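You operate a simulated robot arm through the tools that you are given. There is no shell and no other tool. Be economical: measure what you need, move in short steps, check, and stop when the job is done.

You are at the controls of a simulated two-armed robot. One attempt, no reset.

## Task
Press the number eight key two times.
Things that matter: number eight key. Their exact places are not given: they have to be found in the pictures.

The check looks at the end state, three seconds after you hand in, the way a careful person would. Anything else that was tipped, shoved, dropped, spilled or broken makes it a failure.

## Robot
Two 7-joint arms with two-finger parallel grippers on one trunk, on a base that drives. Base frame: it is fixed to the floor where the robot stands at the start and does not move with it; the origin is under the middle of the robot, x ahead of it, y to its left, z up. Units: m, degrees, N and s.
The left shoulder is at the start at [0.07, 0.163, 1.145], the right one opposite. With the tool pointing down near the work surface each hand reaches from about 0.38 to 0.88 m from the robot's upright axis, wherever it stands, measured 20 degrees to its own side. Places, roughly: number eight key [0.4, 0, 0.9]. Payload 3.43 kg a hand.
The tool frame of a hand sits at the grasp point between the pads (the TCP): z along the fingers, y along the line on which they close. The tips reach 0.034 m beyond it. Largest opening 0.128 m; finger width 0.024, thickness 0.012; the body of the gripper, 0.048 by 0.13 m, starts 0.096 m behind the TCP.
Orientation is that of the tool frame in the base frame, as a unit quaternion [w, x, y, z]. With the fingers straight down and closing along the base's y, the tool's x points along the base's -x, its y along +y and its z along -z.

## Interface
- The arms move only by the tool move_arm. It takes "left_series", "right_series" or both (then of equal length, played together; a hand with none holds still); each is a list of rows, each a list of 7 numbers: the turn, a rotation vector about the tool's x, y, z in degrees, then the shift along the tool's x, y, z in m, then the closure, from 0 (fully open) to 1 (shut). In form: [[rx, ry, rz, x, y, z, fingers], ...]. A call has 1 to 8 rows; each row is the pose to reach, as a shift and turn from the pose commanded when the call began, along the tool's axes at that moment. Rows are played at 5 a second. More than 0.05 m and 8.6 degrees between two rows, or a gripper value outside its range, and nothing of the call is played. Where a pose cannot be reached the arm comes as near as it can. A force on the tool above 40 N (or 10 N above the force at the start of the call, whichever is more), or a blocked arm, ends the call early, and 0.2 s more pass. The fingers move at their own pace (about 0.153 m/s each) and stop on an object; they squeeze with about 30 N. The grip force told is the motor's: it shows also when the fingers shut on nothing. Time passes only in rows, and 0.2 s behind the last, so rows that repeat a pose let the fingers close. It gives the time, the measured TCP pose, the force on the tool (base axes), the opening and the grip force at its end, in the units of the frame above (readings bear some noise).
- Cameras (640 x 400 px; columns grow to the right, rows downward): "scene" is now at [0.1392, 0.0095, 1.3745]; the picture's right is [0.09, -1.00, 0.00], its down [-0.56, -0.05, -0.83] and it looks along [0.83, 0.08, -0.56] (base axes); focal length 239 px, centre (320, 200). "left" rides on the left gripper at [0.076, 0.011, -0.16] in its tool frame; the picture's right is [-0.15, 0.99, 0.00], its down [-0.88, -0.13, -0.46] and it looks along [-0.45, -0.07, 0.89] (tool axes); focal length 234 px, centre (320, 200). "right" rides on the right gripper at [0.076, -0.011, -0.16] in its tool frame; the picture's right is [0.15, 0.99, 0.00], its down [-0.88, 0.13, -0.46] and it looks along [-0.45, 0.07, 0.89] (tool axes); focal length 234 px, centre (320, 200).
- snapshot(camera): a new picture of that camera. It takes no simulated time.
- move_column(by): slides the trunk up (or, below 0, down) by that many m; the arms and the scene camera ride with it, the base frame stays. It gives what a move gives, with no picture.
- base_move(legs): drives the robot by 1 to 6 legs, each [ahead, left, turn to the left] in m, m and degrees, along the robot's own axes; the way and the turn of a leg run together, so that a leg with both is an arc; at most 1.5 m and 180 degrees a leg. The arms and the cameras ride along, it lands a little off, and it stops where it bumps. It gives what a move gives.
- head_to(pan, tilt): turns the head with the scene camera to pan (to the left, within 86 degrees either way) and tilt (down, from -29 to 69), counted from straight ahead of the robot. It gives what a move gives.
- point_at(camera, pixels): for up to 12 pixels [column, row] of the newest picture of that camera ("zoom" is the newest enlarged one), the place [x, y, z] in the base frame of the surface seen there, good to about 0.002 m. It takes no simulated time.
- inspect(camera, box): a new picture of the part [left, top, right, bottom] of that camera's present view, enlarged. It takes no simulated time.
- finish_job(): hands the job in; it is judged then, once.

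Work in short steps. Measure before you move; look again where a grasp or a placing could have gone wrong, and mend it. You have 80 turns and 58 pictures in all, those below and enlarged ones among them. Open the grippers and draw the arms clear of the work before you hand the job in, unless the task says otherwise; then end with one line.

The tools are called after "Emit:" by a JSON object that holds its "api" and its "payload". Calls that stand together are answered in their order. move_arm: Moves the arms, as the interface text tells. Its arguments: {"type":"object","properties":{"left_series":{"type":"array","items":{"type":"array","items":{"type":"number"}}},"right_series":{"type":"array","items":{"type":"array","items":{"type":"number"}}}},"required":[]} The other tools are called the same way: move_column (by) slides the trunk up or down; base_move (legs) drives the base; head_to (pan, tilt) turns the head that bears the scene camera; snapshot (camera) takes a picture; point_at (camera, pixels) gives the place of the surface under pixels of a picture; inspect (camera, box) takes an enlarged picture of a part of a camera's view; finish_job () hands the job in.

At the start:

```text
clock: 0.0
left_tool_pos: [0.5132, 0.2677, 1.2338]
left_ee_rot: [0.0, -0.001, 1.0, 0.0]
left_wrist_force: [0.2, 0.1, 0.3]
left_opening: 0.1282
left_grip_force: 0.0
right_tool_pos: [0.3951, -0.1937, 1.2546]
right_ee_rot: [0.0, 0.0, 1.0, -0.001]
right_wrist_force: [-1.1, 0.0, 0.9]
right_opening: 0.1279
right_grip_force: 0.1
trunk travel left (down, up): [-0.625, 0.315]
robot x, y, heading: [0.0043, -0.0025, 0.2]
head pan, tilt: [5.4, 34.0]
```

scene: 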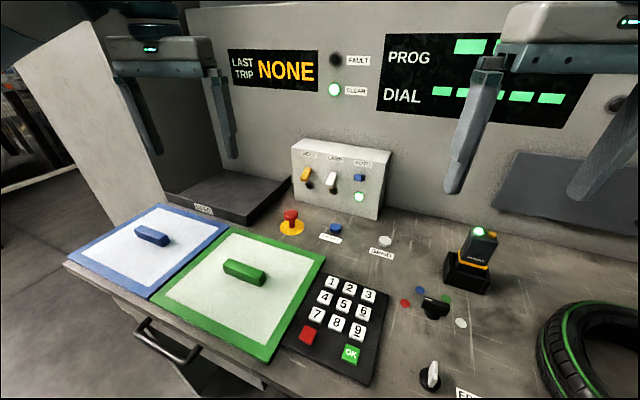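
right: 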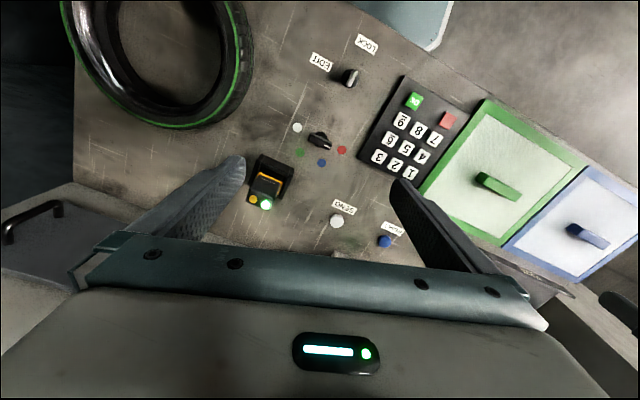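
left: 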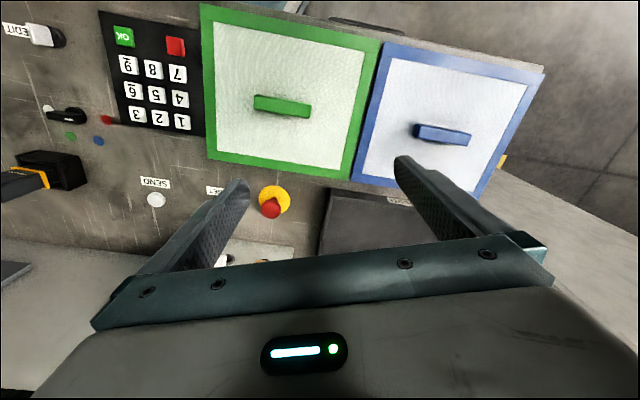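

The keypad is seen in the scene around (340,325), with the 8 key near (337,322). I zoom in to read and measure it.

Emit:
{"api": "inspect", "payload": {"camera": "scene", "box": [270, 260, 400, 390]}}

Emit:
{"api": "point_at", "payload": {"camera": "scene", "pixels": [[337, 322], [317, 314], [357, 330], [343, 304], [349, 288], [350, 354], [308, 334], [362, 322]]}}

```text
3.08 times, centred on (335, 325) of scene
```

zoom: 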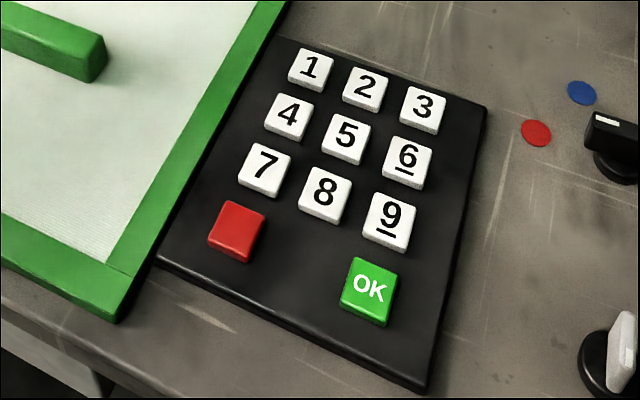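

```text
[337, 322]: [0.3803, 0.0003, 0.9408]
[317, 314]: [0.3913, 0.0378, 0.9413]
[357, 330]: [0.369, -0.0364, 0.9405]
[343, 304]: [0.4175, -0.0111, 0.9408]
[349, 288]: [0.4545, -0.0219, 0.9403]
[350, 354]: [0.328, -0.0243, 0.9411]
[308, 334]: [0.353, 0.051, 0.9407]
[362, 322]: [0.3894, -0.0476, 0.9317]
```

The 8 key is at about (324,191) in the zoom. I measure its centre and edges precisely.

Emit:
{"api": "point_at", "payload": {"camera": "zoom", "pixels": [[324, 190], [307, 170], [351, 184], [339, 213], [299, 202], [290, 200], [388, 217], [263, 167], [345, 135], [300, 250]]}}

Emit:
{"api": "base_move", "payload": {"legs": [[-0.12, 0, 0]]}}

```text
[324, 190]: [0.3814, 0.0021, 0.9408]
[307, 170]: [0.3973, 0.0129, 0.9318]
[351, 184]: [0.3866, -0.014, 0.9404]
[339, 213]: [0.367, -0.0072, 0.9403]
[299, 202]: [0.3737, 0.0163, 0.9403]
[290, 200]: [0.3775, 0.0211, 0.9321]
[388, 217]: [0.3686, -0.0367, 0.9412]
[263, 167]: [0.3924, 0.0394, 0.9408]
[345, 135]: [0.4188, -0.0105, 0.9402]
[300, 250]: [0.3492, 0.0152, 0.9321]
```

```text
clock: 1.2
left_tool_pos: [0.3938, 0.2662, 1.2338]
left_ee_rot: [-0.001, 0.0, 1.0, 0.0]
left_wrist_force: [0.3, -0.4, 0.5]
left_opening: 0.1281
left_grip_force: 0.0
right_tool_pos: [0.2775, -0.1957, 1.2551]
right_ee_rot: [-0.001, 0.001, 1.0, -0.001]
right_wrist_force: [0.4, 0.2, -0.5]
right_opening: 0.128
right_grip_force: 0.0
trunk travel left (down, up): [-0.625, 0.315]
robot x, y, heading: [-0.1172, 0.0023, -0.2]
head pan, tilt: [5.4, 34.0]
```

The 8 key's centre is (0.381, 0.001) with its top at 0.941, and the keypad is turned about -17.5°. I shut the right gripper and move it above the key at height.

Emit:
{"api": "move_arm", "payload": {"right_series": [[0, 0, 3, -0.017, 0.033, 0.015, 1], [0, 0, 6, -0.034, 0.066, 0.03, 1], [0, 0, 9, -0.052, 0.099, 0.045, 1], [0, 0, 12, -0.069, 0.131, 0.06, 1], [0, 0, 15, -0.086, 0.164, 0.075, 1], [0, 0, 17.5, -0.1035, 0.197, 0.09, 1], [0, 0, 17.5, -0.1035, 0.197, 0.13, 1], [0, 0, 17.5, -0.1035, 0.197, 0.16, 1]]}}

```text
clock: 3.0
left_tool_pos: [0.3941, 0.2664, 1.2336]
left_ee_rot: [0.0, 0.001, 1.0, 0.0]
left_wrist_force: [0.2, 0.6, 0.3]
left_opening: 0.1279
left_grip_force: 0.0
right_tool_pos: [0.381, 0.0022, 1.0954]
right_ee_rot: [-0.001, 0.153, 0.988, 0.0]
right_wrist_force: [-0.2, 0.3, -0.1]
right_opening: 0.0001
right_grip_force: 30.0
trunk travel left (down, up): [-0.625, 0.315]
robot x, y, heading: [-0.1194, 0.0009, -0.1]
head pan, tilt: [5.4, 34.0]
```

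The hand is above the key at (0.381, 0.002), tips at about 1.061. I lower it so the tips are about 1 cm above the key, then look.

Emit:
{"api": "move_arm", "payload": {"right_series": [[0, 0, 0, 0, 0, 0.04, 1], [0, 0, 0, 0, 0, 0.08, 1], [0, 0, 0, 0, 0, 0.108, 1], [0, 0, 0, 0, 0, 0.108, 1]]}}

Emit:
{"api": "snapshot", "payload": {"camera": "right"}}

Emit:
{"api": "inspect", "payload": {"camera": "scene", "box": [240, 160, 400, 260]}}

```text
clock: 4.0
left_tool_pos: [0.3932, 0.2663, 1.2332]
left_ee_rot: [0.0, 0.0, 1.0, 0.0]
left_wrist_force: [0.7, 0.0, -0.2]
left_opening: 0.128
left_grip_force: 0.1
right_tool_pos: [0.3794, 0.0036, 0.9873]
right_ee_rot: [0.0, 0.152, 0.988, 0.0]
right_wrist_force: [1.3, -0.3, 0.2]
right_opening: 0.0
right_grip_force: 30.3
trunk travel left (down, up): [-0.625, 0.315]
robot x, y, heading: [-0.1189, -0.0026, 0.1]
head pan, tilt: [5.4, 34.0]
```

```text
53 pictures are left
```

right: 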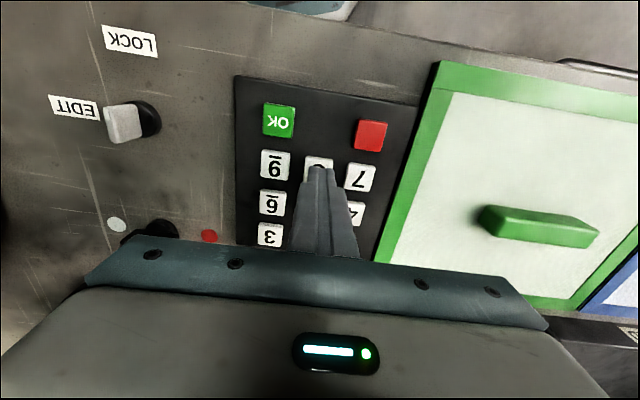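

```text
4.00 times, centred on (320, 210) of scene
```

zoom: 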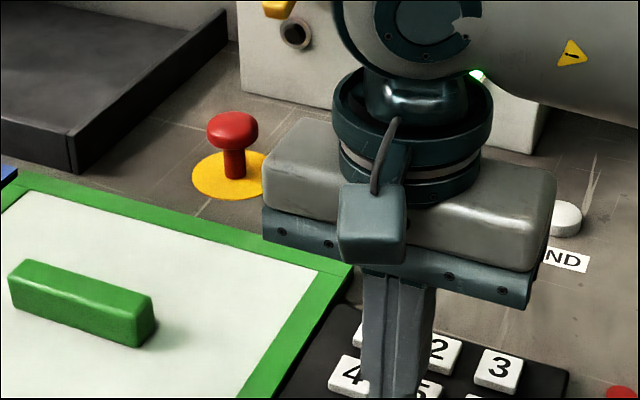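

The fingers hang just over the 8 key (right picture, tip at 319,168). I verify the lateral alignment with a zoom of the right camera and the scene view.

Emit:
{"api": "inspect", "payload": {"camera": "right", "box": [240, 100, 400, 200]}}

Emit:
{"api": "inspect", "payload": {"camera": "scene", "box": [300, 220, 396, 280]}}

Emit:
{"api": "point_at", "payload": {"camera": "right", "pixels": [[275, 165], [360, 177], [319, 162], [314, 171], [325, 171]]}}

```text
4.00 times, centred on (320, 150) of right
```

zoom: 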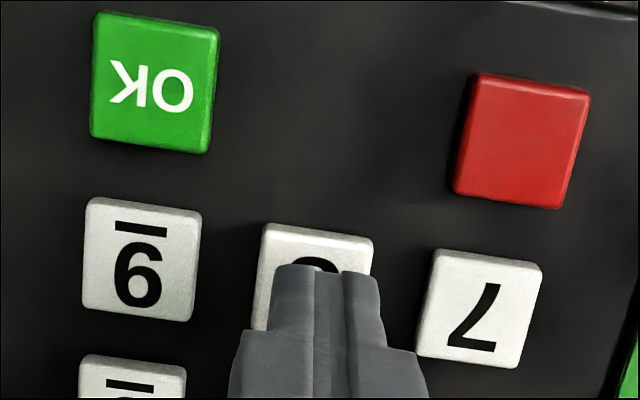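

```text
6.67 times, centred on (348, 250) of scene
```

zoom: 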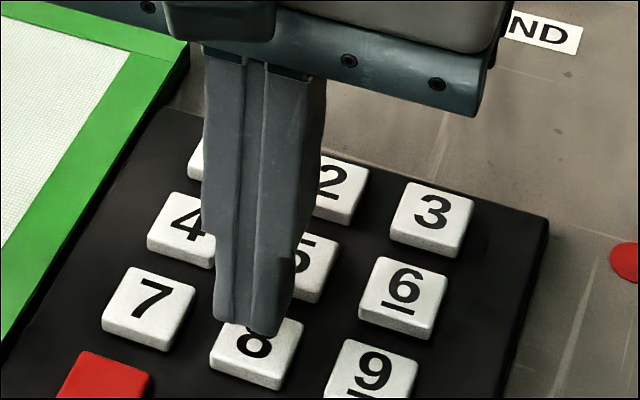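

```text
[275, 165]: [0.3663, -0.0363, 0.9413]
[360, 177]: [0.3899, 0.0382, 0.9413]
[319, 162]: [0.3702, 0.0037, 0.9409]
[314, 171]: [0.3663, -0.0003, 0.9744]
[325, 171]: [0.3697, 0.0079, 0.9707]
```

The tips sit about 2.5 mm toward the 7 side and about 12 mm above the key. I shift along tool y by -0.0025 and go down gradually to about 3 mm into the key.

Emit:
{"api": "move_arm", "payload": {"right_series": [[0, 0, 0, 0, -0.0025, 0, 1], [0, 0, 0, 0, -0.0025, 0.006, 1], [0, 0, 0, 0, -0.0025, 0.011, 1], [0, 0, 0, 0, -0.0025, 0.013, 1], [0, 0, 0, 0, -0.0025, 0.015, 1]]}}

Emit:
{"api": "inspect", "payload": {"camera": "scene", "box": [300, 220, 396, 280]}}

Emit:
{"api": "inspect", "payload": {"camera": "right", "box": [240, 100, 400, 200]}}

```text
clock: 5.2
left_tool_pos: [0.3933, 0.2666, 1.2345]
left_ee_rot: [0.0, 0.0, 1.0, 0.0]
left_wrist_force: [-0.9, 0.7, 0.0]
left_opening: 0.1281
left_grip_force: 0.1
right_tool_pos: [0.3786, -0.0006, 0.973]
right_ee_rot: [0.0, 0.153, 0.988, 0.0]
right_wrist_force: [-0.3, 0.3, 1.8]
right_opening: 0.0
right_grip_force: 29.9
trunk travel left (down, up): [-0.625, 0.315]
robot x, y, heading: [-0.1205, 0.0011, -0.0]
head pan, tilt: [5.4, 34.0]
```

```text
6.67 times, centred on (348, 250) of scene
```

zoom: 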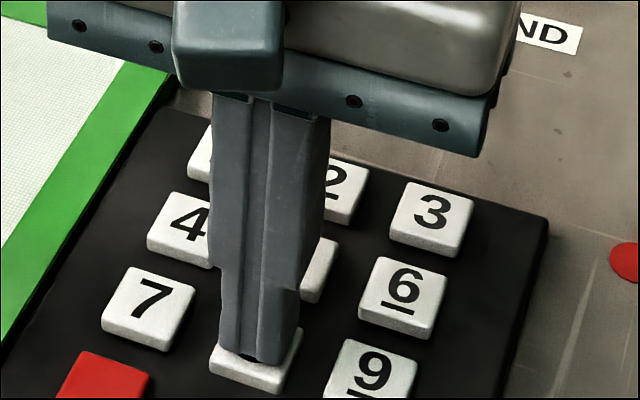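

```text
4.00 times, centred on (320, 150) of right
```

zoom: 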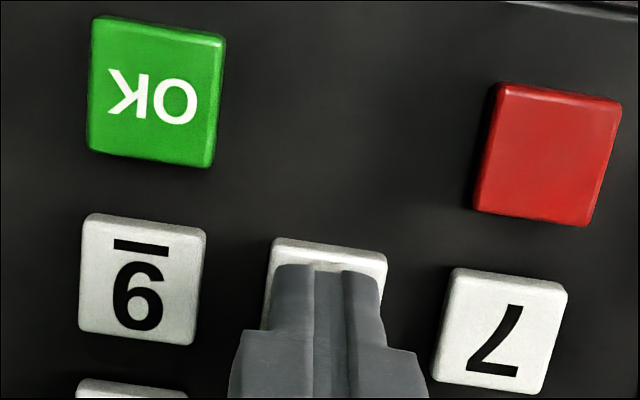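

The tips are centred on 8 and just touching (1.8 N, tip at 0.939). I press a little further, watching the force.

Emit:
{"api": "move_arm", "payload": {"right_series": [[0, 0, 0, 0, 0, 0.001, 1], [0, 0, 0, 0, 0, 0.002, 1], [0, 0, 0, 0, 0, 0.002, 1]]}}

Emit:
{"api": "inspect", "payload": {"camera": "right", "box": [240, 100, 400, 200]}}

```text
clock: 6.0
left_tool_pos: [0.3924, 0.2666, 1.2343]
left_ee_rot: [0.0, 0.0, 1.0, 0.0]
left_wrist_force: [0.0, -0.9, -0.7]
left_opening: 0.1278
left_grip_force: 0.0
right_tool_pos: [0.3788, -0.0002, 0.9714]
right_ee_rot: [0.0, 0.153, 0.988, 0.001]
right_wrist_force: [-1.0, -1.3, 3.0]
right_opening: 0.0
right_grip_force: 29.9
trunk travel left (down, up): [-0.625, 0.315]
robot x, y, heading: [-0.122, 0.0039, -0.1]
head pan, tilt: [5.4, 34.0]
```

```text
4.00 times, centred on (320, 150) of right
```

zoom: 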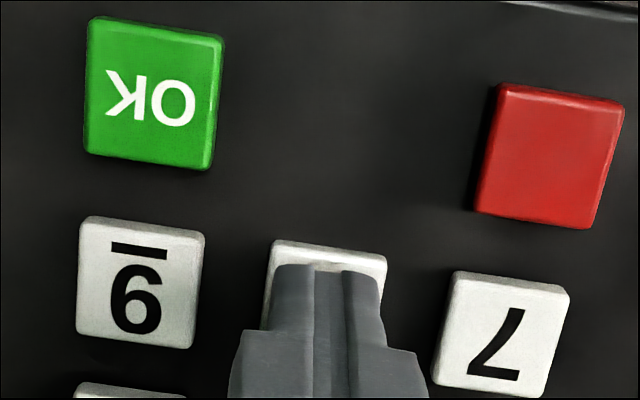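

Force is rising gently (3 N), so the key is on its spring. I continue down toward the end of its travel.

Emit:
{"api": "move_arm", "payload": {"right_series": [[0, 0, 0, 0, 0, 0.001, 1], [0, 0, 0, 0, 0, 0.002, 1], [0, 0, 0, 0, 0, 0.002, 1]]}}

Emit:
{"api": "snapshot", "payload": {"camera": "scene"}}

```text
clock: 6.8
left_tool_pos: [0.3929, 0.2647, 1.2332]
left_ee_rot: [-0.001, 0.001, 1.0, 0.0]
left_wrist_force: [-1.2, -0.6, -0.1]
left_opening: 0.128
left_grip_force: 0.0
right_tool_pos: [0.3788, -0.0005, 0.9698]
right_ee_rot: [0.002, 0.153, 0.988, 0.001]
right_wrist_force: [2.3, -1.1, 13.1]
right_opening: 0.0
right_grip_force: 29.8
trunk travel left (down, up): [-0.625, 0.315]
robot x, y, heading: [-0.1201, 0.0006, 0.1]
head pan, tilt: [5.4, 34.0]
```

```text
46 pictures are left
```

scene: 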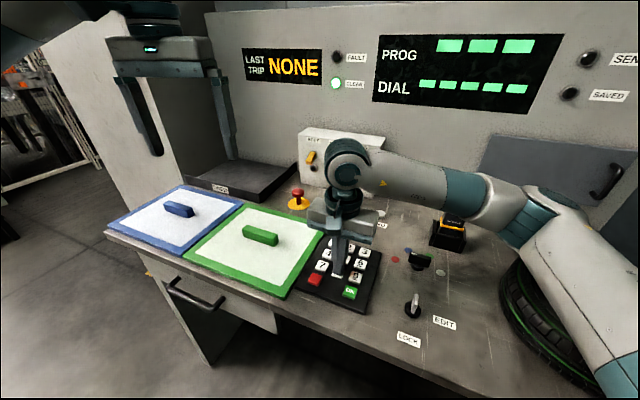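

The force jumped to 13 N: the key has bottomed out, so that is the first press. I lift about 15 mm clear and check that the key came back.

Emit:
{"api": "move_arm", "payload": {"right_series": [[0, 0, 0, 0, 0, -0.005, 1], [0, 0, 0, 0, 0, -0.012, 1], [0, 0, 0, 0, 0, -0.018, 1], [0, 0, 0, 0, 0, -0.018, 1]]}}

Emit:
{"api": "inspect", "payload": {"camera": "right", "box": [240, 100, 400, 200]}}

Emit:
{"api": "inspect", "payload": {"camera": "scene", "box": [220, 20, 640, 280]}}

```text
clock: 7.8
left_tool_pos: [0.3941, 0.2653, 1.2335]
left_ee_rot: [0.0, 0.0, 1.0, 0.0]
left_wrist_force: [-0.4, 0.3, 0.0]
left_opening: 0.128
left_grip_force: 0.0
right_tool_pos: [0.3797, 0.0006, 0.986]
right_ee_rot: [-0.001, 0.152, 0.988, -0.001]
right_wrist_force: [0.2, -0.7, -0.8]
right_opening: 0.0002
right_grip_force: 30.2
trunk travel left (down, up): [-0.625, 0.315]
robot x, y, heading: [-0.1138, -0.0002, -0.1]
head pan, tilt: [5.4, 34.0]
```

```text
4.00 times, centred on (320, 150) of right
```

zoom: 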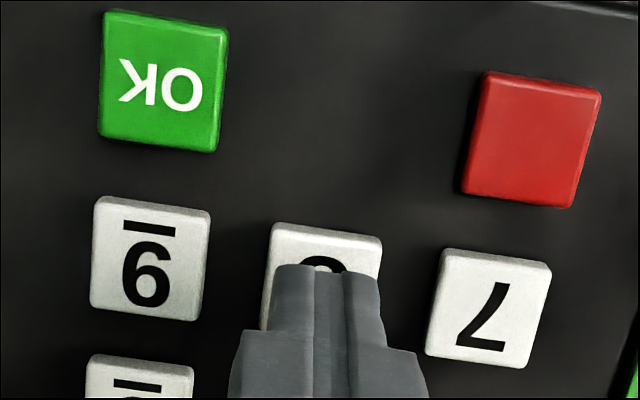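

```text
1.52 times, centred on (430, 150) of scene
```

zoom: 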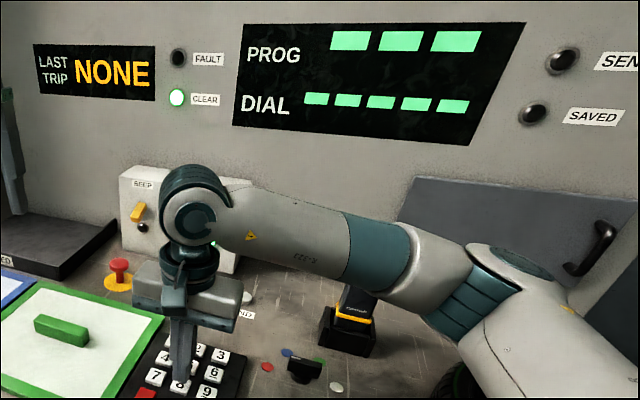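

The key is up again and the tips are clear. I press a second time to the same depth, hold briefly, and check the force.

Emit:
{"api": "move_arm", "payload": {"right_series": [[0, 0, 0, 0, 0, 0.006, 1], [0, 0, 0, 0, 0, 0.012, 1], [0, 0, 0, 0, 0, 0.015, 1], [0, 0, 0, 0, 0, 0.017, 1], [0, 0, 0, 0, 0, 0.018, 1], [0, 0, 0, 0, 0, 0.018, 1]]}}

```text
clock: 9.2
left_tool_pos: [0.393, 0.2666, 1.2339]
left_ee_rot: [0.0, 0.0, 1.0, -0.001]
left_wrist_force: [-0.5, 0.2, 0.2]
left_opening: 0.128
left_grip_force: 0.1
right_tool_pos: [0.3795, 0.0002, 0.969]
right_ee_rot: [0.001, 0.154, 0.988, 0.0]
right_wrist_force: [1.2, -1.6, 11.4]
right_opening: 0.0
right_grip_force: 29.7
trunk travel left (down, up): [-0.625, 0.315]
robot x, y, heading: [-0.1171, -0.0017, 0.0]
head pan, tilt: [5.4, 34.0]
```

The force is 11.4 N at the same depth, so the second press bottomed too. I lift straight up well clear.

Emit:
{"api": "move_arm", "payload": {"right_series": [[0, 0, 0, 0, 0, -0.01, 1], [0, 0, 0, 0, 0, -0.04, 1], [0, 0, 0, 0, 0, -0.08, 1], [0, 0, 0, 0, 0, -0.12, 1], [0, 0, 0, 0, 0, -0.16, 1], [0, 0, 0, 0, 0, -0.2, 1], [0, 0, 0, 0, 0, -0.23, 1]]}}

```text
clock: 10.8
left_tool_pos: [0.3917, 0.2661, 1.2346]
left_ee_rot: [-0.001, 0.0, 1.0, 0.0]
left_wrist_force: [-0.6, 0.8, 1.2]
left_opening: 0.1278
left_grip_force: 0.1
right_tool_pos: [0.3786, -0.0011, 1.1987]
right_ee_rot: [0.0, 0.152, 0.988, 0.0]
right_wrist_force: [0.7, -0.2, 0.1]
right_opening: 0.0002
right_grip_force: 29.9
trunk travel left (down, up): [-0.625, 0.315]
robot x, y, heading: [-0.1176, -0.0015, 0.0]
head pan, tilt: [5.4, 34.0]
```

The hand is high at z = 1.199. I move it aside to its own side (mostly tool -y), open the gripper, and check the keypad.

Emit:
{"api": "move_arm", "payload": {"right_series": [[0, 0, 0, 0, -0.04, -0.01, 1], [0, 0, 0, 0, -0.08, -0.02, 1], [0, 0, 0, 0, -0.12, -0.03, 0.5], [0, 0, 0, 0, -0.16, -0.04, 0], [0, 0, 0, 0, -0.16, -0.04, 0]]}}

Emit:
{"api": "snapshot", "payload": {"camera": "scene"}}

```text
clock: 12.0
left_tool_pos: [0.3937, 0.2682, 1.2322]
left_ee_rot: [-0.001, 0.0, 1.0, -0.001]
left_wrist_force: [-0.4, 0.1, 0.7]
left_opening: 0.128
left_grip_force: 0.1
right_tool_pos: [0.3348, -0.1504, 1.2391]
right_ee_rot: [0.0, 0.152, 0.988, -0.001]
right_wrist_force: [-0.1, 0.7, 0.4]
right_opening: 0.128
right_grip_force: 0.1
trunk travel left (down, up): [-0.625, 0.315]
robot x, y, heading: [-0.12, -0.0003, -0.0]
head pan, tilt: [5.4, 34.0]
```

```text
43 pictures are left
```

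scene: 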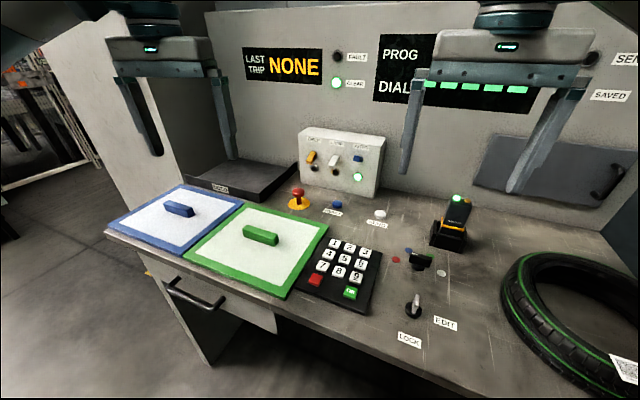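

The keypad is clear, everything else is where it was, and the last trip still reads NONE. I hand the job in.

Emit:
{"api": "finish_job", "payload": {}}

```text
The job is handed in.
```

I pressed the number eight key twice. Each press went to the bottom of its travel (about 13 N, then 11 N), and I saw the key spring back up between them. No display on the panel shows the digits entered, so I judged the presses by force and depth. Nothing else was disturbed, and both grippers are open and clear of the work.
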